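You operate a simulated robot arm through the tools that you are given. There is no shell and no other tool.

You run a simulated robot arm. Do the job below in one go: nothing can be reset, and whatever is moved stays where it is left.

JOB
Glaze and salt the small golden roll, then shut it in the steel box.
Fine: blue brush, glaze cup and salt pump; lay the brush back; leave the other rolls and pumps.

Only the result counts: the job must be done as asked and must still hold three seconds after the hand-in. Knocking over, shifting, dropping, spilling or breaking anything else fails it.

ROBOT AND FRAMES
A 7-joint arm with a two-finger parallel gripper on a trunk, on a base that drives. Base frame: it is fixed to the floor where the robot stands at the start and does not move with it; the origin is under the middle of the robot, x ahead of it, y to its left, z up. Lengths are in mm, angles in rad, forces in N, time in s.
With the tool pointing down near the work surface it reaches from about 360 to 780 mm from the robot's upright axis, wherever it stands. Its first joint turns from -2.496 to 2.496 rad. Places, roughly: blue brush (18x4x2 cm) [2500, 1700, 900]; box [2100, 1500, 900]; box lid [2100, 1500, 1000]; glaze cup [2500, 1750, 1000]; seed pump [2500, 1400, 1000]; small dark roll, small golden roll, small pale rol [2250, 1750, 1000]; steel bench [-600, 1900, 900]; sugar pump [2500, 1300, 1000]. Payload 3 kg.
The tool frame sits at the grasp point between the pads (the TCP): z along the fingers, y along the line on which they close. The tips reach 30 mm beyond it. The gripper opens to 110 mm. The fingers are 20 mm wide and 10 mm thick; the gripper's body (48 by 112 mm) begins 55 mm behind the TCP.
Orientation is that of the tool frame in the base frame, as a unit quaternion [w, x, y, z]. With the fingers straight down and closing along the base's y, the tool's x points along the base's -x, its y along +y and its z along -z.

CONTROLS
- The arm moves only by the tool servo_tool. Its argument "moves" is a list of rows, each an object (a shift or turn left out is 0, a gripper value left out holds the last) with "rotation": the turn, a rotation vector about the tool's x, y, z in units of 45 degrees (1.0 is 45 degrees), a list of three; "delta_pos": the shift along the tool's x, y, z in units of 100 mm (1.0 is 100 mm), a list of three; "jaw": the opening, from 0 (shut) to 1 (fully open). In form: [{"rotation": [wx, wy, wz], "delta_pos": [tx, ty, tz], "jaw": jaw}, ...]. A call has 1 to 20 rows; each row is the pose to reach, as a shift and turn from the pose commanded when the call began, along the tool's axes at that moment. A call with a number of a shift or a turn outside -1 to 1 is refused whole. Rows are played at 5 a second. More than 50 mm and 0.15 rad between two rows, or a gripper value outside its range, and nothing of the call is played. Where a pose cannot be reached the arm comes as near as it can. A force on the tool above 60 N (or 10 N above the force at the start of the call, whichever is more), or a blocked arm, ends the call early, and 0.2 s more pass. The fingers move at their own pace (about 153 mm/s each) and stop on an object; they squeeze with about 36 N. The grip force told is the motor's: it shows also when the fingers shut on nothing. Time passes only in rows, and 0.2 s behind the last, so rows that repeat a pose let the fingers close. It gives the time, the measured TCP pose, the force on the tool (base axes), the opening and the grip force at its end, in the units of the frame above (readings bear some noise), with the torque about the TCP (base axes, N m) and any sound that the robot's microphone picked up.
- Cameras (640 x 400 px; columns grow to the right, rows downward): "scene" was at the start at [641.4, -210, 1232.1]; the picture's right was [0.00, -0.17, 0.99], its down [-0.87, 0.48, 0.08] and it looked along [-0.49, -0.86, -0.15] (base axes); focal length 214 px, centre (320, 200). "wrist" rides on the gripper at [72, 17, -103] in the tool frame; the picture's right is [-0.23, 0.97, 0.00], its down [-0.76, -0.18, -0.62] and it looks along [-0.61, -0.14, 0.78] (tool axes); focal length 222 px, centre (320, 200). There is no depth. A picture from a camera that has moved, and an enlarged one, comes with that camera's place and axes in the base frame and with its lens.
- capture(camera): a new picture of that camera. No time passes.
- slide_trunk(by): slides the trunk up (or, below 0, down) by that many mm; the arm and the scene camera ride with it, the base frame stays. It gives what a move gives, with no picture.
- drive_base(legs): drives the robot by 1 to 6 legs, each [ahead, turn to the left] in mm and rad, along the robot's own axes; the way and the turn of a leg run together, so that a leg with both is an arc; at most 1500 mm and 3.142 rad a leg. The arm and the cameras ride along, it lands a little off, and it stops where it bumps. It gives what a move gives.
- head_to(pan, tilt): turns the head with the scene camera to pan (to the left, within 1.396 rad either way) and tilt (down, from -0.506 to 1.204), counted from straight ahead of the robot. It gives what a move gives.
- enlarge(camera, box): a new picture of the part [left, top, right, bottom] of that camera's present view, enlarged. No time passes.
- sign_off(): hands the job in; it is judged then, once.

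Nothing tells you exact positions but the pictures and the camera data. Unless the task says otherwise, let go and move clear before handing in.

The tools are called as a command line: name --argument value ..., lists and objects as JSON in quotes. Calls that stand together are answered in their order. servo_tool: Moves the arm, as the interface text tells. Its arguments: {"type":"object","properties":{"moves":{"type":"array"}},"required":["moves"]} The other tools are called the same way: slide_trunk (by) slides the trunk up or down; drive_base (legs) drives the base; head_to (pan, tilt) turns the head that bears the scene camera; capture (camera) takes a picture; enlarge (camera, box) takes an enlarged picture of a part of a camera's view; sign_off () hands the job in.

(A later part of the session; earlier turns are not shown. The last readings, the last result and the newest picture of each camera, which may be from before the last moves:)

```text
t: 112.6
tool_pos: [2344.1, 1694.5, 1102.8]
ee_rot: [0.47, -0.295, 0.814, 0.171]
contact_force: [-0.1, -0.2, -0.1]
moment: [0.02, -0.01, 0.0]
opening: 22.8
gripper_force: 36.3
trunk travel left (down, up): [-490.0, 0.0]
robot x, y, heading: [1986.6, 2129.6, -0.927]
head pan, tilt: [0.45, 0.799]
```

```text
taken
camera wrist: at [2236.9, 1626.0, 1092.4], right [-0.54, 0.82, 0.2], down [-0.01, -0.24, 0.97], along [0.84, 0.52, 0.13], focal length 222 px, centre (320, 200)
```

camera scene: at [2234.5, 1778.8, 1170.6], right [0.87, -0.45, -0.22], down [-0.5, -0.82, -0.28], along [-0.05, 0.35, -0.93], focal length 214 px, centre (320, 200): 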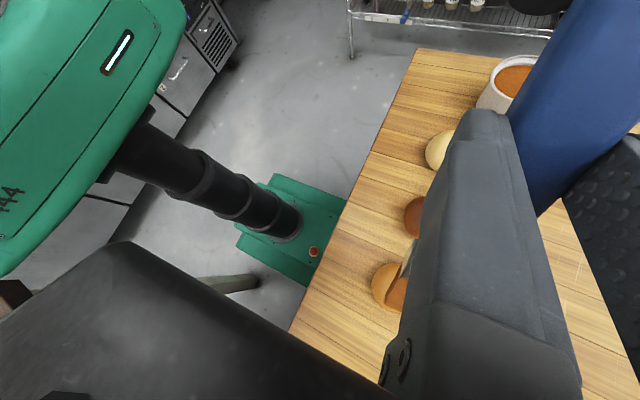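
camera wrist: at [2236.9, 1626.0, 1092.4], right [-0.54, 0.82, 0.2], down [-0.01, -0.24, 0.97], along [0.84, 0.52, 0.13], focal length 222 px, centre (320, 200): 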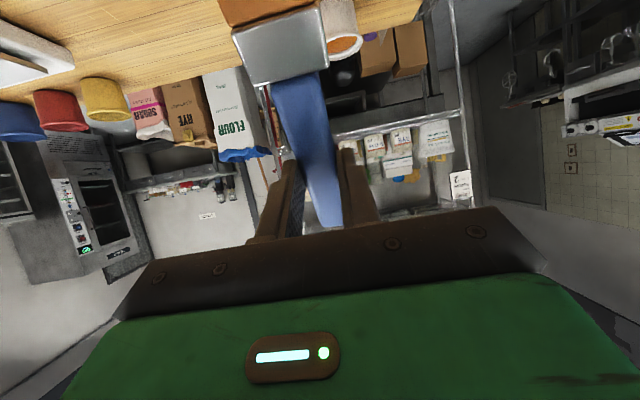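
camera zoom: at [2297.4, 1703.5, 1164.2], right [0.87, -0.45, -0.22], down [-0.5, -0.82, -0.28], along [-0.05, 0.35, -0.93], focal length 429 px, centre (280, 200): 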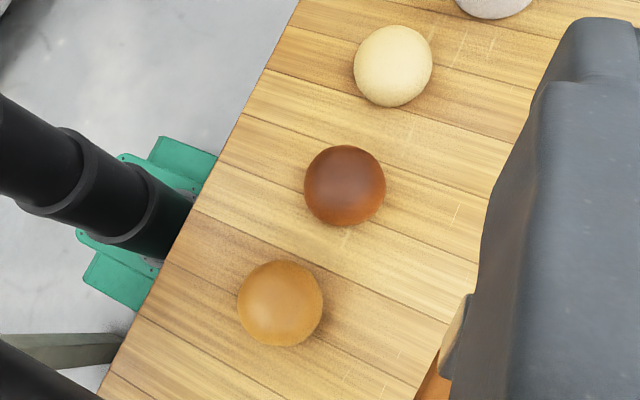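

enlarge --camera "scene" --box '[326, 230, 358, 250]'

enlarge --camera "scene" --box '[322, 225, 354, 275]'

```text
16.00 times, centred on (342, 240) of scene
camera zoom: at [2297.4, 1703.5, 1164.2], right [0.87, -0.45, -0.22], down [-0.5, -0.82, -0.28], along [-0.05, 0.35, -0.93], focal length 3432 px, centre (-32, -440)
```

zoom: 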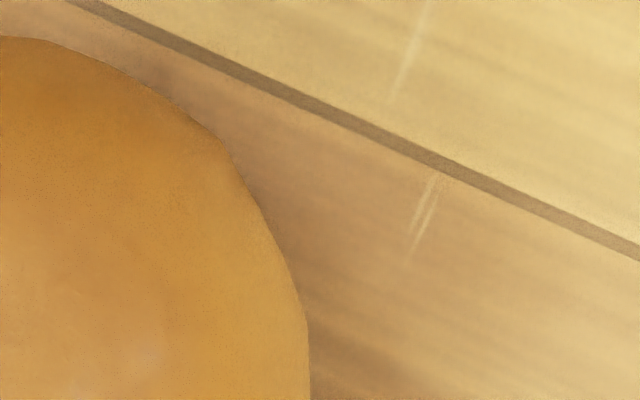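

```text
8.00 times, centred on (338, 250) of scene
camera zoom: at [2297.4, 1703.5, 1164.2], right [0.87, -0.45, -0.22], down [-0.5, -0.82, -0.28], along [-0.05, 0.35, -0.93], focal length 1716 px, centre (176, -200)
```

zoom: 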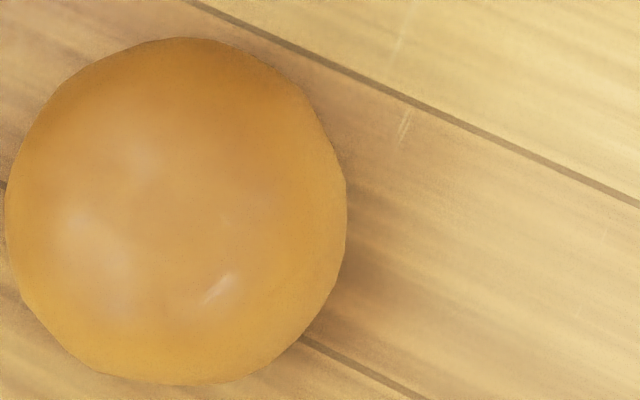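

The gloss is growing evenly with brushing. I'll continue with another round, keeping contact through the strokes.

servo_tool --moves '[{"delta_pos": [0, 0.33, 0]}, {"delta_pos": [0, 0.66, 0]}, {"delta_pos": [0, 0.966, 0]}, {"delta_pos": [0, 0.966, 0]}]'

servo_tool --moves '[{"delta_pos": [0.25, 0, 0.145]}, {"delta_pos": [0.5, 0, 0.29]}, {"delta_pos": [0.7, 0, 0.405]}, {"delta_pos": [0.74, 0, 0.43]}, {"delta_pos": [0.757, 0, 0.44]}, {"delta_pos": [0.757, 0, 0.44]}]'

servo_tool --moves '[{"delta_pos": [0.009, 0, 0.005]}, {"delta_pos": [0.017, 0, 0.01]}, {"delta_pos": [0.017, 0, 0.01]}]'

```text
t: 113.6
tool_pos: [2282.5, 1767.7, 1104.0]
ee_rot: [0.469, -0.296, 0.814, 0.171]
contact_force: [-0.2, 1.7, -0.3]
moment: [-0.02, -0.05, -0.01]
opening: 22.8
gripper_force: 35.8
trunk travel left (down, up): [-490.0, 0.0]
robot x, y, heading: [1980.1, 2125.8, -0.922]
head pan, tilt: [0.45, 0.799]
```

```text
t: 115.0
tool_pos: [2283.7, 1768.8, 1015.8]
ee_rot: [0.47, -0.295, 0.814, 0.17]
contact_force: [-0.2, -1.6, 3.4]
moment: [-0.35, 0.27, 0.02]
opening: 22.7
gripper_force: 36.7
trunk travel left (down, up): [-490.0, 0.0]
robot x, y, heading: [1984.4, 2121.7, -0.927]
head pan, tilt: [0.45, 0.799]
```

```text
t: 115.8
tool_pos: [2283.1, 1767.7, 1013.7]
ee_rot: [0.47, -0.295, 0.814, 0.17]
contact_force: [-2.1, -3.1, 5.9]
moment: [-0.44, 0.6, 0.0]
opening: 22.8
gripper_force: 35.5
trunk travel left (down, up): [-490.0, 0.0]
robot x, y, heading: [1984.4, 2129.8, -0.928]
head pan, tilt: [0.45, 0.799]
```

servo_tool --moves '[{"delta_pos": [0.03, 0, -0.041]}, {"delta_pos": [0.067, 0, -0.077]}, {"delta_pos": [0.03, 0, -0.041]}, {"delta_pos": [0.005, 0, 0.003]}, {"delta_pos": [-0.015, 0, 0.048]}, {"delta_pos": [-0.033, 0, 0.097]}, {"delta_pos": [-0.015, 0, 0.048]}, {"delta_pos": [0.007, 0, 0.004]}, {"delta_pos": [0.032, 0, -0.04]}, {"delta_pos": [0.069, 0, -0.076]}, {"delta_pos": [0.032, 0, -0.04]}, {"delta_pos": [0.009, 0, 0.005]}, {"delta_pos": [-0.013, 0, 0.049]}, {"delta_pos": [-0.031, 0, 0.098]}, {"delta_pos": [-0.013, 0, 0.049]}, {"delta_pos": [0.01, 0, 0.006]}]'

servo_tool --moves '[{"delta_pos": [0.004, 0.05, 0.003]}, {"delta_pos": [0.012, 0.1, 0.007]}, {"delta_pos": [0.006, 0.05, 0.004]}, {"delta_pos": [0.006, 0, 0.004]}, {"delta_pos": [0.008, -0.05, 0.005]}, {"delta_pos": [0.014, -0.1, 0.008]}, {"delta_pos": [0.01, -0.05, 0.006]}, {"delta_pos": [0.01, 0, 0.006]}, {"delta_pos": [0.012, 0.05, 0.007]}, {"delta_pos": [0.018, 0.1, 0.01]}, {"delta_pos": [0.014, 0.05, 0.008]}, {"delta_pos": [0.014, 0, 0.008]}, {"delta_pos": [0.016, -0.05, 0.009]}, {"delta_pos": [0.02, -0.1, 0.012]}, {"delta_pos": [0.016, -0.05, 0.009]}, {"delta_pos": [0.016, 0, 0.009]}]'

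```text
t: 119.2
tool_pos: [2281.9, 1767.9, 1014.0]
ee_rot: [0.47, -0.295, 0.814, 0.171]
contact_force: [-0.4, 0.1, -1.1]
moment: [-0.02, 0.03, -0.03]
opening: 23.0
gripper_force: 36.0
trunk travel left (down, up): [-490.0, 0.0]
robot x, y, heading: [1982.1, 2125.6, -0.925]
head pan, tilt: [0.45, 0.799]
```

```text
t: 122.6
tool_pos: [2282.2, 1767.9, 1011.0]
ee_rot: [0.469, -0.296, 0.815, 0.17]
contact_force: [-0.2, -0.2, 0.5]
moment: [-0.02, 0.05, 0.01]
opening: 22.9
gripper_force: 35.5
trunk travel left (down, up): [-490.0, 0.0]
robot x, y, heading: [1981.3, 2121.5, -0.922]
head pan, tilt: [0.45, 0.799]
```

servo_tool --moves '[{"delta_pos": [-0.17, 0, -0.1]}, {"delta_pos": [-0.35, 0, -0.2]}, {"delta_pos": [-0.52, 0, -0.3]}, {"delta_pos": [-0.77, 0, -0.445]}, {"delta_pos": [-0.77, 0, -0.445]}]'

servo_tool --moves '[{"delta_pos": [0, -0.33, 0]}, {"delta_pos": [0, -0.66, 0]}, {"delta_pos": [0, -0.966, 0]}, {"delta_pos": [0, -0.966, 0]}]'

enlarge --camera "scene" --box '[304, 215, 368, 295]'

capture --camera "scene"

enlarge --camera "wrist" --box '[200, 0, 400, 250]'

```text
t: 123.8
tool_pos: [2282.7, 1768.6, 1100.2]
ee_rot: [0.47, -0.295, 0.814, 0.171]
contact_force: [0.5, -0.4, -0.4]
moment: [-0.02, 0.01, -0.03]
opening: 22.8
gripper_force: 35.5
trunk travel left (down, up): [-490.0, 0.0]
robot x, y, heading: [1981.9, 2125.6, -0.928]
head pan, tilt: [0.45, 0.799]
```

```text
t: 124.8
tool_pos: [2346.8, 1693.3, 1099.9]
ee_rot: [0.469, -0.295, 0.815, 0.17]
contact_force: [0.2, 0.1, -0.6]
moment: [0.0, 0.01, 0.02]
opening: 22.7
gripper_force: 36.3
trunk travel left (down, up): [-490.0, 0.0]
robot x, y, heading: [1981.7, 2125.7, -0.927]
head pan, tilt: [0.45, 0.799]
```

```text
5.00 times, centred on (336, 255) of scene
camera zoom: at [2299.2, 1703.1, 1161.5], right [0.87, -0.45, -0.22], down [-0.5, -0.82, -0.28], along [-0.05, 0.35, -0.93], focal length 1072 px, centre (240, -75)
```

zoom: 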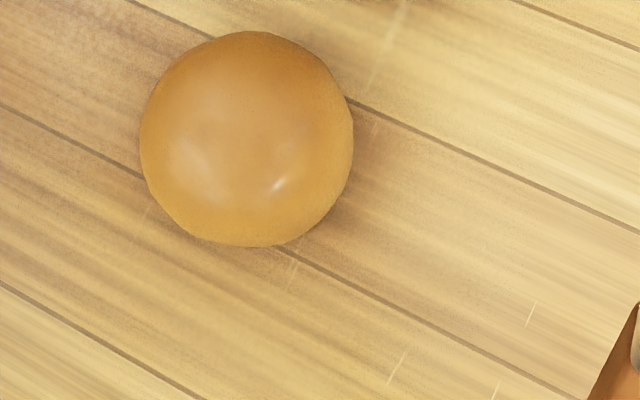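

```text
taken
camera scene: at [2299.2, 1703.1, 1161.5], right [0.87, -0.45, -0.22], down [-0.5, -0.82, -0.28], along [-0.05, 0.35, -0.93], focal length 214 px, centre (320, 200)
```

scene: 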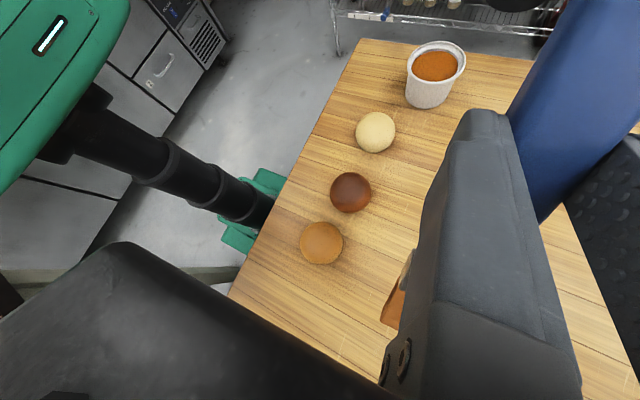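

```text
1.60 times, centred on (300, 125) of wrist
camera zoom: at [2238.7, 1625.7, 1089.8], right [-0.54, 0.82, 0.2], down [-0.01, -0.24, 0.97], along [0.84, 0.52, 0.13], focal length 355 px, centre (352, 320)
```

zoom: 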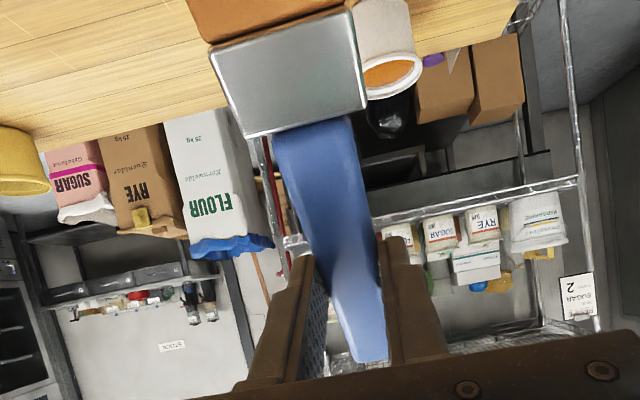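

The highlight is stronger again, but the strokes dragged the roll about 16 mm towards the dark one. I'll do the next round with side-to-side strokes (not towards the dark roll), following its new place.

servo_tool --moves '[{"delta_pos": [0, 0.33, 0]}, {"delta_pos": [-0.02, 0.66, 0.04]}, {"delta_pos": [-0.05, 0.966, 0.087]}, {"delta_pos": [-0.05, 0.966, 0.087]}]'

servo_tool --moves '[{"delta_pos": [0.25, 0, 0.145]}, {"delta_pos": [0.5, 0, 0.29]}, {"delta_pos": [0.7, 0, 0.405]}, {"delta_pos": [0.76, 0, 0.44]}, {"delta_pos": [0.76, 0, 0.44]}]'

enlarge --camera "scene" --box '[308, 210, 468, 310]'

servo_tool --moves '[{"delta_pos": [0.017, 0, 0.01]}, {"delta_pos": [0.034, 0, 0.02]}, {"delta_pos": [0.034, 0, 0.02]}]'

```text
t: 125.8
tool_pos: [2289.9, 1776.4, 1097.6]
ee_rot: [0.469, -0.296, 0.814, 0.17]
contact_force: [0.4, 0.5, 0.0]
moment: [-0.02, 0.04, 0.01]
opening: 22.8
gripper_force: 36.1
trunk travel left (down, up): [-490.0, 0.0]
robot x, y, heading: [1982.8, 2127.8, -0.925]
head pan, tilt: [0.45, 0.799]
```

```text
t: 127.0
tool_pos: [2289.2, 1774.4, 1009.5]
ee_rot: [0.469, -0.296, 0.814, 0.17]
contact_force: [-2.2, -2.6, 7.4]
moment: [-0.59, 0.65, 0.02]
opening: 22.9
gripper_force: 36.0
trunk travel left (down, up): [-490.0, 0.0]
robot x, y, heading: [1982.6, 2125.0, -0.932]
head pan, tilt: [0.45, 0.799]
```

```text
4.00 times, centred on (388, 260) of scene
camera zoom: at [2241.5, 1784.0, 1071.5], right [0.87, -0.45, -0.22], down [-0.5, -0.82, -0.28], along [-0.05, 0.35, -0.93], focal length 858 px, centre (48, -40)
```

zoom: 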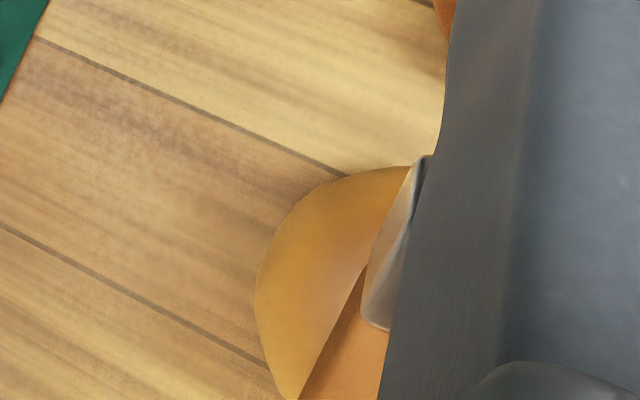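

```text
t: 127.8
tool_pos: [2289.8, 1775.4, 1007.5]
ee_rot: [0.47, -0.295, 0.814, 0.171]
contact_force: [-2.1, -2.5, 5.3]
moment: [-0.44, 0.54, -0.02]
opening: 22.9
gripper_force: 36.5
trunk travel left (down, up): [-490.0, 0.0]
robot x, y, heading: [1978.9, 2126.3, -0.928]
head pan, tilt: [0.45, 0.799]
```

The metal ferrule is over the roll, so the bristles are too far right. I'll lift, shift back along the handle by ~25 mm, and come down on the bristles.

servo_tool --moves '[{"delta_pos": [-0.17, 0, -0.1]}, {"delta_pos": [-0.35, 0, -0.2]}, {"delta_pos": [-0.475, 0, 0.017]}, {"delta_pos": [-0.475, 0, 0.017]}]'

enlarge --camera "scene" --box '[308, 210, 468, 310]'

servo_tool --moves '[{"delta_pos": [0.043, 0, 0.025]}, {"delta_pos": [0.087, 0, 0.05]}, {"delta_pos": [0.087, 0, 0.05]}]'

```text
t: 128.8
tool_pos: [2309.1, 1790.4, 1046.8]
ee_rot: [0.47, -0.295, 0.814, 0.171]
contact_force: [0.4, 0.0, -0.1]
moment: [0.0, -0.04, -0.03]
opening: 22.8
gripper_force: 36.1
trunk travel left (down, up): [-490.0, 0.0]
robot x, y, heading: [1983.2, 2125.1, -0.932]
head pan, tilt: [0.45, 0.799]
```

```text
4.00 times, centred on (388, 260) of scene
camera zoom: at [2262.2, 1800.4, 1109.8], right [0.87, -0.45, -0.22], down [-0.5, -0.82, -0.28], along [-0.05, 0.35, -0.93], focal length 858 px, centre (48, -40)
```

zoom: 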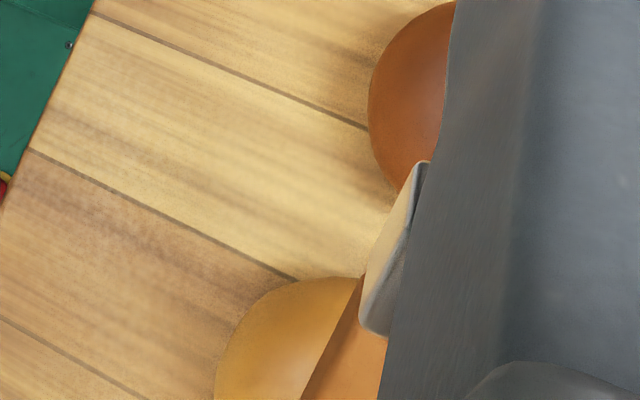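

```text
t: 129.6
tool_pos: [2309.4, 1790.8, 1039.6]
ee_rot: [0.47, -0.295, 0.814, 0.171]
contact_force: [0.3, 0.1, 0.1]
moment: [0.04, -0.01, 0.0]
opening: 22.9
gripper_force: 35.9
trunk travel left (down, up): [-490.0, 0.0]
robot x, y, heading: [1984.1, 2125.2, -0.93]
head pan, tilt: [0.45, 0.799]
```

servo_tool --moves '[{"delta_pos": [0.026, 0, 0.015]}, {"delta_pos": [0.052, 0, 0.03]}, {"delta_pos": [0.052, 0, 0.03]}]'

servo_tool --moves '[{"delta_pos": [0.026, 0, 0.015]}, {"delta_pos": [0.052, 0, 0.03]}, {"delta_pos": [0.052, 0, 0.03]}]'

enlarge --camera "scene" --box '[308, 210, 468, 310]'

```text
t: 130.4
tool_pos: [2308.4, 1792.3, 1031.6]
ee_rot: [0.471, -0.295, 0.814, 0.171]
contact_force: [-0.6, 0.0, 0.0]
moment: [-0.01, 0.0, 0.01]
opening: 22.9
gripper_force: 35.8
trunk travel left (down, up): [-490.0, 0.0]
robot x, y, heading: [1984.6, 2125.0, -0.931]
head pan, tilt: [0.45, 0.799]
```

```text
t: 131.2
tool_pos: [2310.0, 1791.2, 1027.4]
ee_rot: [0.47, -0.295, 0.814, 0.171]
contact_force: [0.3, 0.0, -0.4]
moment: [0.0, -0.03, -0.01]
opening: 22.7
gripper_force: 35.8
trunk travel left (down, up): [-490.0, 0.0]
robot x, y, heading: [1982.7, 2124.7, -0.932]
head pan, tilt: [0.45, 0.799]
```

```text
4.00 times, centred on (388, 260) of scene
camera zoom: at [2262.5, 1799.9, 1087.9], right [0.87, -0.45, -0.22], down [-0.5, -0.82, -0.28], along [-0.05, 0.35, -0.93], focal length 858 px, centre (48, -40)
```

zoom: 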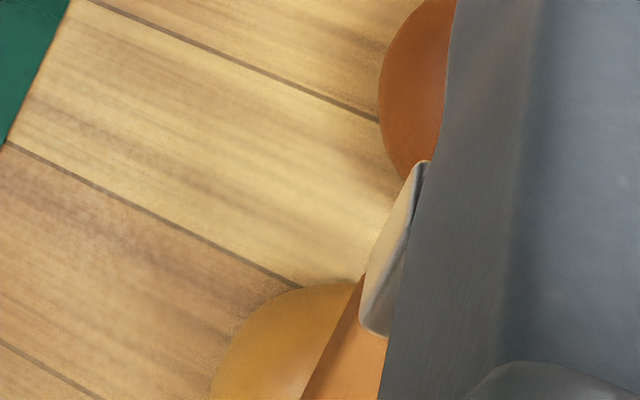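

servo_tool --moves '[{"delta_pos": [0.026, 0, 0.015]}, {"delta_pos": [0.052, 0, 0.03]}, {"delta_pos": [0.052, 0, 0.03]}]'

servo_tool --moves '[{"delta_pos": [0.026, 0, 0.015]}, {"delta_pos": [0.026, 0, 0.015]}]'

servo_tool --moves '[{"delta_pos": [0.026, 0, 0.015]}, {"delta_pos": [0.026, 0, 0.015]}]'

```text
t: 132.0
tool_pos: [2309.4, 1791.8, 1020.8]
ee_rot: [0.471, -0.295, 0.814, 0.171]
contact_force: [0.0, 0.4, -1.1]
moment: [0.0, -0.03, 0.02]
opening: 22.8
gripper_force: 36.1
trunk travel left (down, up): [-490.0, 0.0]
robot x, y, heading: [1979.6, 2126.7, -0.926]
head pan, tilt: [0.45, 0.799]
```

```text
t: 132.6
tool_pos: [2310.0, 1791.5, 1018.6]
ee_rot: [0.47, -0.295, 0.814, 0.171]
contact_force: [-0.3, -0.1, -0.9]
moment: [-0.01, -0.02, 0.03]
opening: 22.8
gripper_force: 35.7
trunk travel left (down, up): [-490.0, 0.0]
robot x, y, heading: [1981.9, 2127.3, -0.927]
head pan, tilt: [0.45, 0.799]
```

```text
t: 133.2
tool_pos: [2309.8, 1790.9, 1015.0]
ee_rot: [0.47, -0.295, 0.814, 0.17]
contact_force: [0.6, 0.5, 14.5]
moment: [-0.54, 0.57, 0.04]
opening: 22.6
gripper_force: 36.2
trunk travel left (down, up): [-490.0, 0.0]
robot x, y, heading: [1982.2, 2121.8, -0.925]
head pan, tilt: [0.45, 0.799]
```

Bristle contact (14.5 N). Side-to-side strokes now.

servo_tool --moves '[{"delta_pos": [0, 0.06, 0]}, {"delta_pos": [0.009, 0.12, 0.005]}, {"delta_pos": [0.003, 0.06, 0.002]}, {"delta_pos": [0, 0, 0]}, {"delta_pos": [0.003, -0.06, 0.002]}, {"delta_pos": [0.012, -0.12, 0.007]}, {"delta_pos": [0.006, -0.06, 0.003]}, {"delta_pos": [0.004, 0, 0.002]}, {"delta_pos": [0.006, 0.06, 0.003]}, {"delta_pos": [0.012, 0.12, 0.007]}, {"delta_pos": [0.006, 0.06, 0.003]}, {"delta_pos": [0.006, 0, 0.003]}, {"delta_pos": [0.008, -0.06, 0.005]}, {"delta_pos": [0.014, -0.12, 0.008]}, {"delta_pos": [0.008, -0.06, 0.005]}, {"delta_pos": [0.008, 0, 0.005]}]'

servo_tool --moves '[{"delta_pos": [0.009, 0, 0.005]}, {"delta_pos": [0.017, 0, 0.01]}]'

servo_tool --moves '[{"delta_pos": [0, 0.06, 0]}, {"delta_pos": [0.009, 0.12, 0.005]}, {"delta_pos": [0.003, 0.06, 0.002]}, {"delta_pos": [0, 0, 0]}, {"delta_pos": [0.003, -0.06, 0.002]}, {"delta_pos": [0.012, -0.12, 0.007]}, {"delta_pos": [0.006, -0.06, 0.003]}, {"delta_pos": [0.004, 0, 0.002]}, {"delta_pos": [0.006, 0.06, 0.003]}, {"delta_pos": [0.012, 0.12, 0.007]}, {"delta_pos": [0.006, 0.06, 0.003]}, {"delta_pos": [0.006, 0, 0.003]}, {"delta_pos": [0.008, -0.06, 0.005]}, {"delta_pos": [0.014, -0.12, 0.008]}, {"delta_pos": [0.008, -0.06, 0.005]}, {"delta_pos": [0.008, 0, 0.005]}]'

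enlarge --camera "scene" --box '[308, 210, 468, 310]'

```text
t: 136.6
tool_pos: [2309.6, 1790.4, 1012.9]
ee_rot: [0.47, -0.296, 0.814, 0.172]
contact_force: [-1.2, -0.4, 1.8]
moment: [-0.11, 0.2, -0.02]
opening: 22.9
gripper_force: 36.6
trunk travel left (down, up): [-490.0, 0.0]
robot x, y, heading: [1983.8, 2126.5, -0.928]
head pan, tilt: [0.45, 0.799]
```

```text
t: 137.2
tool_pos: [2308.9, 1790.8, 1012.1]
ee_rot: [0.47, -0.297, 0.814, 0.171]
contact_force: [2.7, 2.3, 15.5]
moment: [-0.38, 0.48, 0.02]
opening: 22.9
gripper_force: 36.1
trunk travel left (down, up): [-490.0, 0.0]
robot x, y, heading: [1980.9, 2126.8, -0.925]
head pan, tilt: [0.45, 0.799]
```

```text
t: 140.6
tool_pos: [2308.8, 1790.4, 1011.2]
ee_rot: [0.47, -0.296, 0.814, 0.171]
contact_force: [-0.2, 0.3, -0.2]
moment: [0.01, 0.01, 0.03]
opening: 23.1
gripper_force: 36.1
trunk travel left (down, up): [-490.0, 0.0]
robot x, y, heading: [1985.0, 2125.5, -0.93]
head pan, tilt: [0.45, 0.799]
```

```text
4.00 times, centred on (388, 260) of scene
camera zoom: at [2262.5, 1800.2, 1072.3], right [0.87, -0.45, -0.22], down [-0.5, -0.82, -0.28], along [-0.05, 0.35, -0.93], focal length 858 px, centre (48, -40)
```

zoom: 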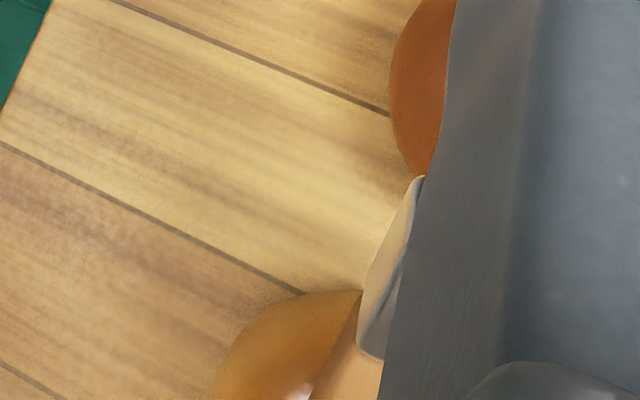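

A strong shine is visible now. Lifting off to inspect.

servo_tool --moves '[{"delta_pos": [-0.17, 0, -0.1]}, {"delta_pos": [-0.35, 0, -0.2]}, {"delta_pos": [-0.52, 0, -0.3]}, {"delta_pos": [-0.77, 0, -0.445]}, {"delta_pos": [-0.77, 0, -0.445]}]'

servo_tool --moves '[{"delta_pos": [0, -0.33, 0]}, {"delta_pos": [0, -0.66, 0]}, {"delta_pos": [0, -0.966, 0]}, {"delta_pos": [0, -0.966, 0]}]'

capture --camera "scene"

enlarge --camera "scene" --box '[260, 200, 388, 280]'

```text
t: 141.8
tool_pos: [2307.9, 1790.7, 1099.9]
ee_rot: [0.47, -0.295, 0.814, 0.17]
contact_force: [-0.4, -0.1, -0.4]
moment: [0.01, 0.01, -0.03]
opening: 22.9
gripper_force: 35.6
trunk travel left (down, up): [-490.0, 0.0]
robot x, y, heading: [1982.6, 2125.8, -0.925]
head pan, tilt: [0.45, 0.799]
```

```text
t: 142.8
tool_pos: [2370.5, 1717.7, 1100.3]
ee_rot: [0.47, -0.296, 0.814, 0.171]
contact_force: [1.0, 0.3, -1.7]
moment: [-0.01, 0.02, -0.01]
opening: 23.1
gripper_force: 36.8
trunk travel left (down, up): [-490.0, 0.0]
robot x, y, heading: [1984.8, 2127.5, -0.928]
head pan, tilt: [0.45, 0.799]
```

```text
taken
camera scene: at [2324.1, 1726.7, 1161.4], right [0.87, -0.45, -0.22], down [-0.5, -0.82, -0.28], along [-0.05, 0.35, -0.93], focal length 214 px, centre (320, 200)
```

scene: 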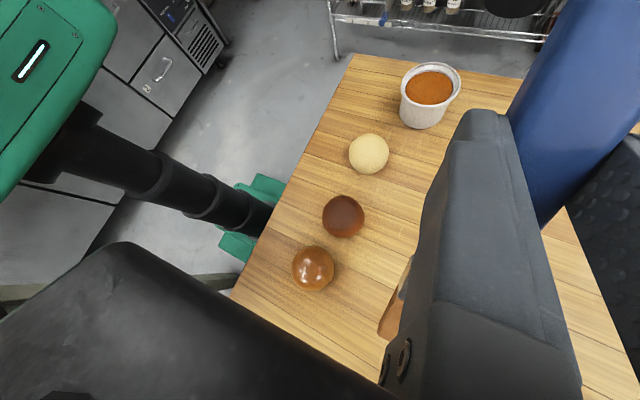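

```text
5.00 times, centred on (324, 240) of scene
camera zoom: at [2324.1, 1726.7, 1161.4], right [0.87, -0.45, -0.22], down [-0.5, -0.82, -0.28], along [-0.05, 0.35, -0.93], focal length 1072 px, centre (300, 0)
```

zoom: 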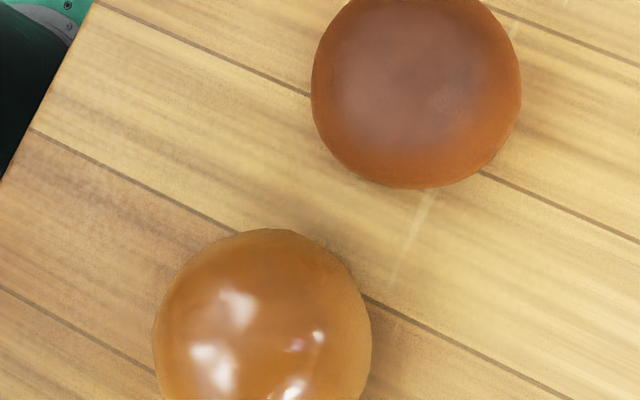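

The golden roll is now clearly glossy all over, and the others are untouched. Next: lay the brush back; first I'll level the tool and see how the brush sits in the grip.

servo_tool --moves '[{"rotation": [0, 0.167, 0]}, {"rotation": [0, 0.333, 0]}, {"rotation": [0, 0.5, 0]}, {"rotation": [0, 0.667, 0]}, {"rotation": [0, 0.833, 0]}, {"rotation": [0, 1, 0]}, {"rotation": [0, 1, 0]}]'

head_to --pan 0.0 --tilt 0.3

capture --camera "wrist"

capture --camera "scene"

```text
t: 144.4
tool_pos: [2372.4, 1716.8, 1099.7]
ee_rot: [0.122, -0.338, 0.932, 0.044]
contact_force: [-0.3, -0.1, -0.3]
moment: [-0.01, 0.03, 0.0]
opening: 22.9
gripper_force: 36.6
trunk travel left (down, up): [-490.0, 0.0]
robot x, y, heading: [1982.6, 2126.2, -0.925]
head pan, tilt: [0.45, 0.799]
```

```text
t: 145.3
tool_pos: [2371.1, 1717.6, 1100.4]
ee_rot: [0.122, -0.339, 0.932, 0.044]
contact_force: [-0.5, -0.3, -0.3]
moment: [0.04, -0.03, -0.01]
opening: 23.1
gripper_force: 36.0
trunk travel left (down, up): [-490.0, 0.0]
robot x, y, heading: [1985.9, 2126.6, -0.927]
head pan, tilt: [0.0, 0.3]
```

```text
taken
camera wrist: at [2286.3, 1667.8, 1182.0], right [-0.46, 0.89, 0.06], down [0.56, 0.23, 0.8], along [0.7, 0.4, -0.6], focal length 222 px, centre (320, 200)
```

wrist: 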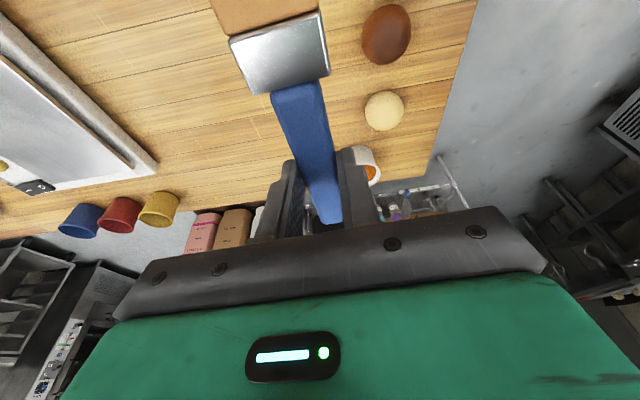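

```text
taken
camera scene: at [2424.1, 1764.2, 1156.6], right [0.64, -0.77, 0.0], down [-0.77, -0.64, 0.04], along [-0.03, -0.02, -1.0], focal length 214 px, centre (320, 200)
```

scene: 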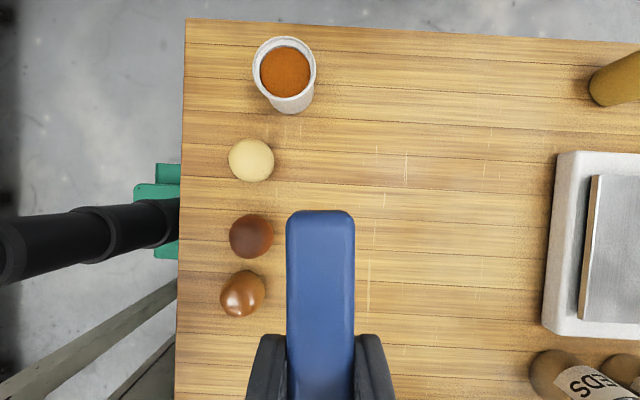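

The brush has pivoted in the grip. I'll measure its angle more closely so I can lay it flat.

enlarge --camera "scene" --box '[240, 200, 400, 300]'

enlarge --camera "scene" --box '[240, 300, 400, 400]'

enlarge --camera "wrist" --box '[200, 0, 424, 140]'

```text
4.00 times, centred on (320, 250) of scene
camera zoom: at [2424.1, 1764.2, 1156.6], right [0.64, -0.77, 0.0], down [-0.77, -0.64, 0.04], along [-0.03, -0.02, -1.0], focal length 858 px, centre (320, 0)
```

zoom: 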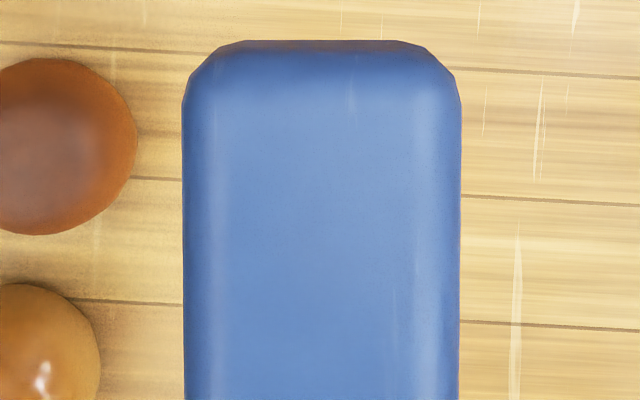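

```text
4.00 times, centred on (320, 350) of scene
camera zoom: at [2424.1, 1764.2, 1156.6], right [0.64, -0.77, 0.0], down [-0.77, -0.64, 0.04], along [-0.03, -0.02, -1.0], focal length 858 px, centre (320, -400)
```

zoom: 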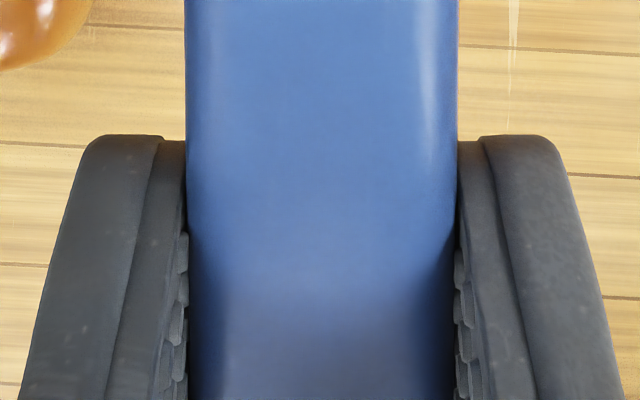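

```text
2.86 times, centred on (312, 70) of wrist
camera zoom: at [2286.3, 1667.8, 1182.0], right [-0.46, 0.89, 0.06], down [0.56, 0.23, 0.8], along [0.7, 0.4, -0.6], focal length 635 px, centre (343, 571)
```

zoom: 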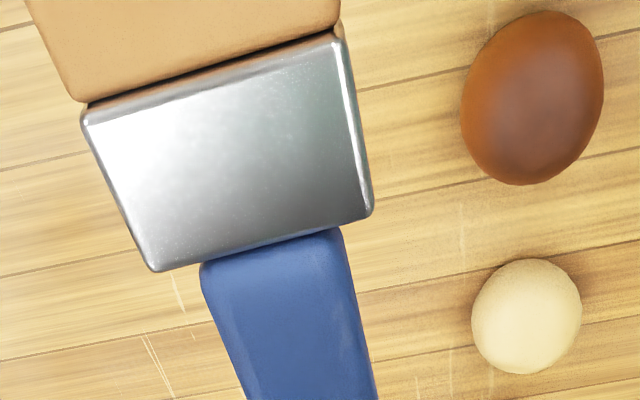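

The brush has slid ~7 mm back and pivoted ~10° in the grip. I'll set the tool tilt to about 11° so it lies level, and carry it back over its original place.

servo_tool --moves '[{"delta_pos": [-0.33, -0.24, 0.09], "rotation": [0, 0.089, 0]}, {"delta_pos": [-0.66, -0.48, 0.18], "rotation": [0, 0.089, 0]}, {"delta_pos": [-0.988, -0.715, 0.265], "rotation": [0, 0.089, 0]}, {"delta_pos": [-0.988, -0.715, 0.265], "rotation": [0, 0.089, 0]}]'

servo_tool --moves '[{"delta_pos": [0.06, 0, 0.32]}, {"delta_pos": [0.12, 0, 0.64]}, {"delta_pos": [0.185, 0, 0.95]}, {"delta_pos": [0.185, 0, 0.95]}]'

capture --camera "scene"

capture --camera "wrist"

```text
t: 146.3
tool_pos: [2496.2, 1728.3, 1100.1]
ee_rot: [0.089, -0.339, 0.936, 0.032]
contact_force: [0.7, 0.3, -0.6]
moment: [0.02, 0.01, -0.01]
opening: 22.8
gripper_force: 35.6
trunk travel left (down, up): [-490.0, 0.0]
robot x, y, heading: [1981.3, 2127.5, -0.929]
head pan, tilt: [0.0, 0.3]
```

```text
t: 147.3
tool_pos: [2496.2, 1727.4, 1003.3]
ee_rot: [0.09, -0.339, 0.936, 0.033]
contact_force: [1.1, -0.7, -0.6]
moment: [0.0, 0.01, 0.02]
opening: 23.1
gripper_force: 35.8
trunk travel left (down, up): [-490.0, 0.0]
robot x, y, heading: [1983.4, 2127.6, -0.932]
head pan, tilt: [0.0, 0.3]
```

```text
taken
camera scene: at [2551.1, 1776.9, 1053.9], right [0.64, -0.77, 0.0], down [-0.76, -0.64, 0.11], along [-0.08, -0.07, -0.99], focal length 214 px, centre (320, 200)
```

scene: 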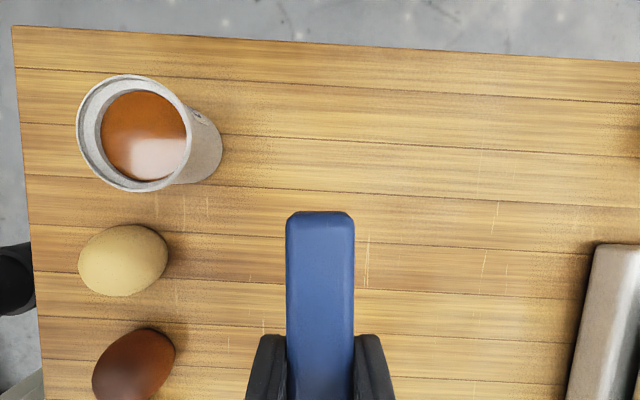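

```text
taken
camera wrist: at [2414.8, 1681.8, 1090.7], right [-0.45, 0.89, 0.04], down [0.6, 0.27, 0.76], along [0.66, 0.37, -0.65], focal length 222 px, centre (320, 200)
```

wrist: 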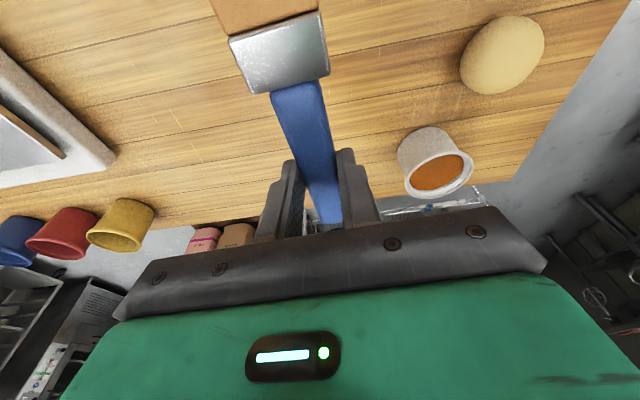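

servo_tool --moves '[{"delta_pos": [0.08, 0, 0.42]}, {"delta_pos": [0.14, 0, 0.72]}, {"delta_pos": [0.16, 0, 0.835]}, {"delta_pos": [0.16, 0, 0.835]}]'

servo_tool --moves '[{"delta_pos": [0.008, 0, 0.04]}, {"delta_pos": [0.015, 0, 0.08]}, {"delta_pos": [0.015, 0, 0.08]}]'

servo_tool --moves '[{"delta_pos": [0.004, 0, 0.02]}, {"delta_pos": [0.008, 0, 0.04]}, {"delta_pos": [0.008, 0, 0.04]}]'

```text
t: 148.3
tool_pos: [2495.4, 1727.9, 917.8]
ee_rot: [0.09, -0.34, 0.936, 0.033]
contact_force: [0.0, 0.3, -0.2]
moment: [0.01, -0.01, 0.03]
opening: 22.8
gripper_force: 35.9
trunk travel left (down, up): [-490.0, 0.0]
robot x, y, heading: [1981.9, 2123.5, -0.926]
head pan, tilt: [0.0, 0.3]
```

```text
t: 149.1
tool_pos: [2496.3, 1726.2, 909.3]
ee_rot: [0.09, -0.34, 0.936, 0.033]
contact_force: [-0.2, -0.9, 0.2]
moment: [-0.01, 0.0, 0.03]
opening: 22.8
gripper_force: 35.7
trunk travel left (down, up): [-490.0, 0.0]
robot x, y, heading: [1984.9, 2126.2, -0.927]
head pan, tilt: [0.0, 0.3]
```

```text
t: 149.9
tool_pos: [2496.0, 1726.9, 906.0]
ee_rot: [0.09, -0.34, 0.936, 0.033]
contact_force: [0.0, 0.9, 0.5]
moment: [0.04, -0.01, 0.0]
opening: 23.0
gripper_force: 35.5
trunk travel left (down, up): [-490.0, 0.0]
robot x, y, heading: [1980.3, 2124.3, -0.931]
head pan, tilt: [0.0, 0.3]
```

servo_tool --moves '[{"delta_pos": [0.003, 0, 0.015]}, {"delta_pos": [0.003, 0, 0.015]}]'

servo_tool --moves '[{"delta_pos": [0.003, 0, 0.015]}, {"delta_pos": [0.003, 0, 0.015]}]'

servo_tool --moves '[{"delta_pos": [0.003, 0, 0.015]}, {"delta_pos": [0.003, 0, 0.015]}]'

```text
t: 150.5
tool_pos: [2495.4, 1726.5, 902.3]
ee_rot: [0.09, -0.34, 0.936, 0.033]
contact_force: [0.3, 0.8, -0.3]
moment: [0.03, -0.02, 0.05]
opening: 22.7
gripper_force: 36.0
trunk travel left (down, up): [-490.0, 0.0]
robot x, y, heading: [1979.9, 2125.2, -0.929]
head pan, tilt: [0.0, 0.3]
```

```text
t: 151.1
tool_pos: [2495.6, 1728.5, 901.6]
ee_rot: [0.09, -0.34, 0.936, 0.034]
contact_force: [0.1, -0.4, -0.2]
moment: [0.03, -0.06, 0.03]
opening: 22.7
gripper_force: 36.0
trunk travel left (down, up): [-490.0, 0.0]
robot x, y, heading: [1985.8, 2126.8, -0.927]
head pan, tilt: [0.0, 0.3]
```

```text
t: 151.7
tool_pos: [2496.7, 1727.1, 901.0]
ee_rot: [0.091, -0.339, 0.936, 0.032]
contact_force: [0.4, -2.9, 15.2]
moment: [0.25, -0.18, 0.07]
opening: 22.6
gripper_force: 35.9
trunk travel left (down, up): [-490.0, 0.0]
robot x, y, heading: [1983.1, 2123.9, -0.93]
head pan, tilt: [0.0, 0.3]
```

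Touching down now at the brush's old place. Releasing and rising straight up.

servo_tool --moves '[{"delta_pos": [-0.002, 0, -0.01]}, {"delta_pos": [-0.002, 0, -0.01], "jaw": 0.5}, {"delta_pos": [-0.002, 0, -0.01], "jaw": 0.5}, {"delta_pos": [-0.002, 0, -0.01], "jaw": 0.5}]'

servo_tool --moves '[{"delta_pos": [-0.03, 0, -0.15]}, {"delta_pos": [-0.09, 0, -0.45]}, {"delta_pos": [-0.18, 0, -0.93]}, {"delta_pos": [-0.18, 0, -0.93]}]'

servo_tool --moves '[{"delta_pos": [0, 0, -0.4], "rotation": [0, 0.13, 0]}, {"delta_pos": [0, 0, -0.8], "rotation": [0, 0.254, 0]}, {"delta_pos": [0, 0, -0.8], "rotation": [0, 0.254, 0]}]'

head_to --pan 0.0 --tilt 0.3

capture --camera "scene"

capture --camera "wrist"

```text
t: 152.7
tool_pos: [2496.0, 1728.0, 902.2]
ee_rot: [0.09, -0.339, 0.936, 0.033]
contact_force: [0.2, -0.5, 0.1]
moment: [0.04, -0.03, -0.02]
opening: 54.9
gripper_force: 0.0
trunk travel left (down, up): [-490.0, 0.0]
robot x, y, heading: [1982.2, 2128.6, -0.921]
head pan, tilt: [0.0, 0.3]
```

```text
t: 153.7
tool_pos: [2495.1, 1727.8, 997.0]
ee_rot: [0.09, -0.339, 0.936, 0.034]
contact_force: [-0.9, -0.5, 0.1]
moment: [-0.04, 0.02, -0.03]
opening: 55.0
gripper_force: 0.2
trunk travel left (down, up): [-490.0, 0.0]
robot x, y, heading: [1981.8, 2126.9, -0.922]
head pan, tilt: [0.0, 0.3]
```

```text
t: 154.5
tool_pos: [2483.4, 1716.4, 1076.5]
ee_rot: [-0.003, -0.341, 0.94, -0.002]
contact_force: [-0.1, 0.6, -0.5]
moment: [0.02, 0.02, 0.02]
opening: 54.9
gripper_force: 0.1
trunk travel left (down, up): [-490.0, 0.0]
robot x, y, heading: [1980.3, 2126.1, -0.93]
head pan, tilt: [0.0, 0.3]
```

```text
t: 155.1
tool_pos: [2482.7, 1716.6, 1075.4]
ee_rot: [-0.004, -0.341, 0.94, -0.002]
contact_force: [0.3, 0.0, 0.2]
moment: [-0.02, 0.03, -0.01]
opening: 55.0
gripper_force: 0.0
trunk travel left (down, up): [-490.0, 0.0]
robot x, y, heading: [1979.9, 2128.1, -0.927]
head pan, tilt: [0.0, 0.3]
```

```text
taken
camera scene: at [2545.9, 1772.0, 1111.6], right [0.64, -0.77, 0.0], down [-0.73, -0.61, 0.3], along [-0.23, -0.19, -0.95], focal length 214 px, centre (320, 200)
```

scene: 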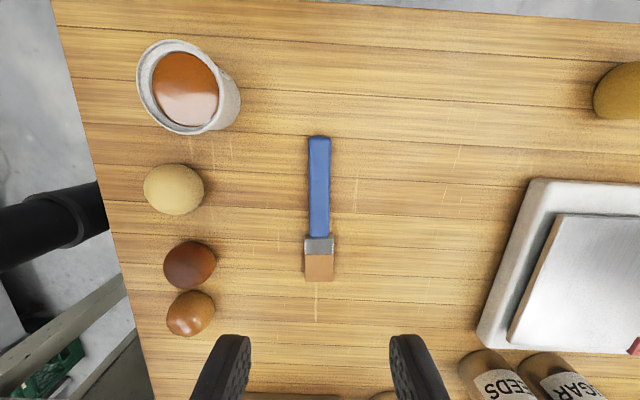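

```text
taken
camera wrist: at [2417.6, 1683.6, 1180.4], right [-0.45, 0.89, 0.0], down [0.7, 0.36, 0.62], along [0.55, 0.28, -0.79], focal length 222 px, centre (320, 200)
```

wrist: 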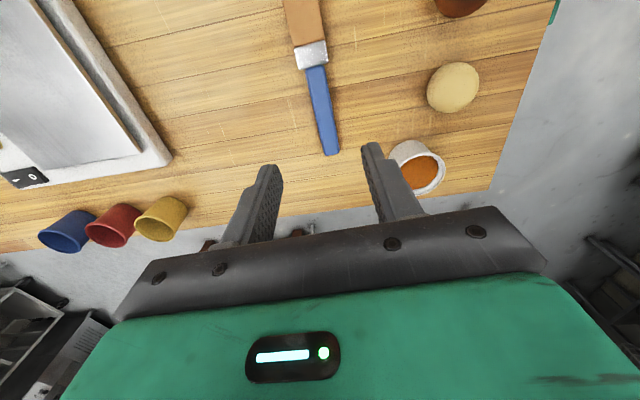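

The brush lies flat back in place, and the golden roll still has an ~18 mm gap to the dark one. The salt pump is right at my reach limit, so I'll move the base 60 mm closer (still short of the table edge), then view the roll from above.

drive_base --legs '[[60, 0]]'

servo_tool --moves '[{"delta_pos": [0.3, 0.25, 0], "jaw": 0.85}, {"delta_pos": [0.6, 0.5, 0], "jaw": 0.85}, {"delta_pos": [0.9, 0.75, 0], "jaw": 0.85}, {"delta_pos": [0.9, 0.75, 0], "jaw": 0.85}]'

head_to --pan 0.0 --tilt 0.0

capture --camera "scene"

capture --camera "wrist"

```text
t: 156.1
tool_pos: [2519.9, 1667.9, 1075.6]
ee_rot: [-0.004, -0.341, 0.94, -0.001]
contact_force: [0.0, -0.1, 0.8]
moment: [0.0, 0.01, 0.02]
opening: 54.7
gripper_force: 0.0
trunk travel left (down, up): [-490.0, 0.0]
robot x, y, heading: [2019.1, 2076.2, -0.931]
head pan, tilt: [0.0, 0.3]
```

```text
t: 157.1
tool_pos: [2403.4, 1668.2, 1078.0]
ee_rot: [-0.003, -0.342, 0.94, -0.001]
contact_force: [-1.1, 0.4, -0.6]
moment: [0.02, -0.04, 0.01]
opening: 93.5
gripper_force: 0.1
trunk travel left (down, up): [-490.0, 0.0]
robot x, y, heading: [2018.0, 2083.0, -0.929]
head pan, tilt: [0.0, 0.3]
```

```text
t: 157.9
tool_pos: [2404.1, 1668.5, 1078.3]
ee_rot: [-0.004, -0.341, 0.94, -0.002]
contact_force: [0.1, 0.1, -0.7]
moment: [0.04, -0.03, -0.03]
opening: 93.4
gripper_force: 0.0
trunk travel left (down, up): [-490.0, 0.0]
robot x, y, heading: [2020.8, 2077.3, -0.932]
head pan, tilt: [0.0, 0.0]
```

```text
taken
camera scene: at [2487.3, 1741.8, 1116.9], right [0.64, -0.77, 0.0], down [-0.77, -0.64, 0.01], along [-0.01, -0.01, -1.0], focal length 214 px, centre (320, 200)
```

scene: 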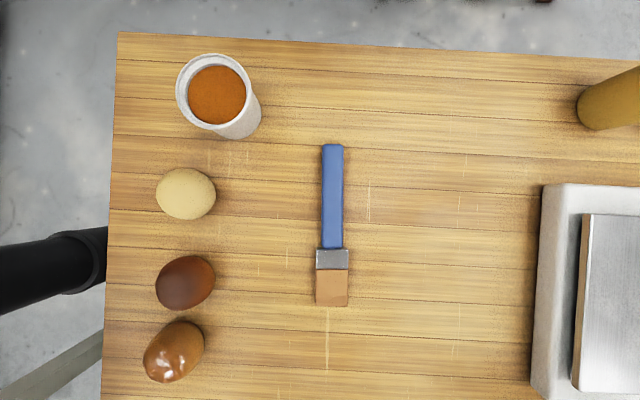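

```text
taken
camera wrist: at [2337.8, 1635.6, 1182.6], right [-0.45, 0.89, 0.0], down [0.7, 0.35, 0.62], along [0.55, 0.28, -0.79], focal length 222 px, centre (320, 200)
```

wrist: 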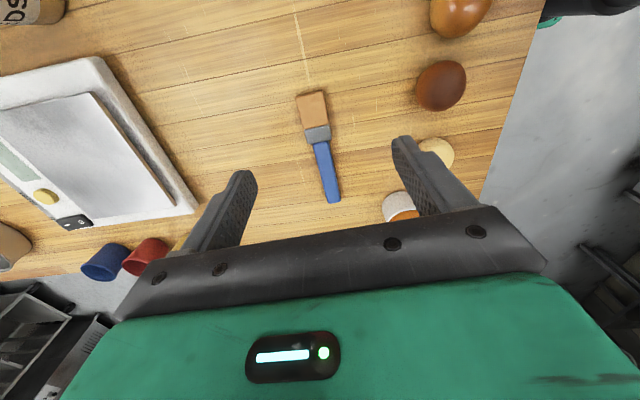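

Golden roll at about (2263, 1756). I'll go over it with the fingers on its front/back sides (clear of the dark roll).

servo_tool --moves '[{"delta_pos": [0.13, 0.4, 0], "jaw": 0.85}, {"delta_pos": [0.26, 0.8, 0], "jaw": 0.85}, {"delta_pos": [0.26, 0.8, 0], "jaw": 0.85}]'

servo_tool --moves '[{"delta_pos": [0.13, 0.39, 0.2]}, {"delta_pos": [0.26, 0.775, 0.4]}, {"delta_pos": [0.26, 0.775, 0.6]}, {"delta_pos": [0.26, 0.775, 0.6]}]'

capture --camera "wrist"

capture --camera "scene"

```text
t: 158.7
tool_pos: [2332.2, 1713.5, 1079.0]
ee_rot: [-0.004, -0.341, 0.94, -0.002]
contact_force: [0.2, -0.1, 0.6]
moment: [-0.04, 0.0, 0.03]
opening: 93.7
gripper_force: 0.0
trunk travel left (down, up): [-490.0, 0.0]
robot x, y, heading: [2021.6, 2077.8, -0.926]
head pan, tilt: [0.0, 0.0]
```

```text
t: 159.7
tool_pos: [2262.1, 1756.7, 1015.7]
ee_rot: [-0.005, -0.341, 0.94, -0.002]
contact_force: [0.0, -1.0, -0.1]
moment: [-0.03, -0.01, -0.03]
opening: 93.6
gripper_force: 0.0
trunk travel left (down, up): [-490.0, 0.0]
robot x, y, heading: [2018.9, 2078.3, -0.93]
head pan, tilt: [0.0, 0.0]
```

```text
taken
camera wrist: at [2196.1, 1723.9, 1121.0], right [-0.45, 0.89, 0.0], down [0.7, 0.36, 0.62], along [0.55, 0.28, -0.79], focal length 222 px, centre (320, 200)
```

wrist: 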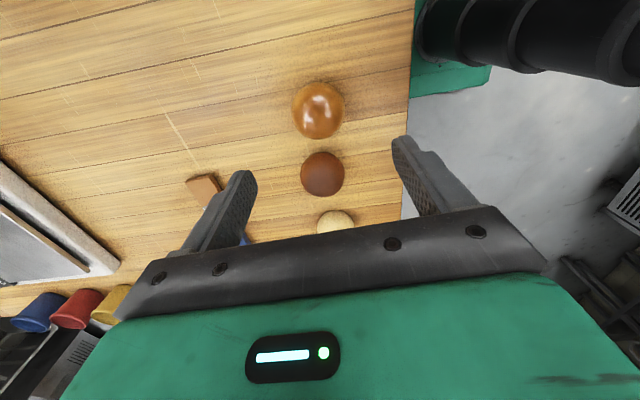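

```text
taken
camera scene: at [2345.7, 1830.1, 1055.3], right [0.64, -0.77, 0.0], down [-0.77, -0.64, 0.01], along [-0.01, -0.01, -1.0], focal length 214 px, centre (320, 200)
```

scene: 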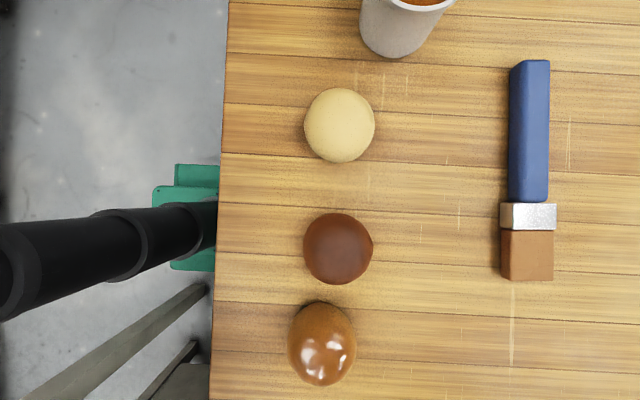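

Aligned over the glazed roll. Descending and closing on it.

servo_tool --moves '[{"delta_pos": [0, 0, 0.4]}, {"delta_pos": [0, 0, 0.8]}, {"delta_pos": [0, 0, 0.8]}]'

servo_tool --moves '[{"delta_pos": [0, 0, 0.2]}, {"delta_pos": [0, 0, 0.31]}, {"delta_pos": [0, 0, 0.31], "jaw": 0.3}, {"delta_pos": [0, 0, 0.31], "jaw": 0.3}, {"delta_pos": [0, 0, 0.31], "jaw": 0.3}, {"delta_pos": [0, 0, 0.31], "jaw": 0.3}]'

capture --camera "wrist"

```text
t: 160.5
tool_pos: [2260.8, 1755.0, 936.5]
ee_rot: [-0.004, -0.341, 0.94, -0.001]
contact_force: [0.1, -0.1, 0.2]
moment: [0.02, 0.01, -0.02]
opening: 93.4
gripper_force: 0.0
trunk travel left (down, up): [-490.0, 0.0]
robot x, y, heading: [2020.2, 2079.2, -0.926]
head pan, tilt: [0.0, 0.0]
```

```text
t: 161.9
tool_pos: [2261.1, 1754.3, 907.7]
ee_rot: [-0.004, -0.342, 0.94, -0.001]
contact_force: [-0.6, -0.6, 0.0]
moment: [0.04, -0.04, -0.01]
opening: 53.7
gripper_force: 14.0
trunk travel left (down, up): [-490.0, 0.0]
robot x, y, heading: [2020.1, 2075.5, -0.927]
head pan, tilt: [0.0, 0.0]
```

```text
taken
camera wrist: at [2195.5, 1721.6, 1011.6], right [-0.45, 0.89, 0.0], down [0.7, 0.35, 0.62], along [0.55, 0.28, -0.79], focal length 222 px, centre (320, 200)
```

wrist: 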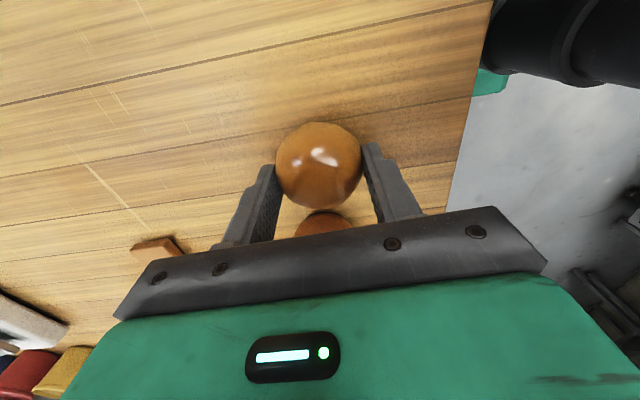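

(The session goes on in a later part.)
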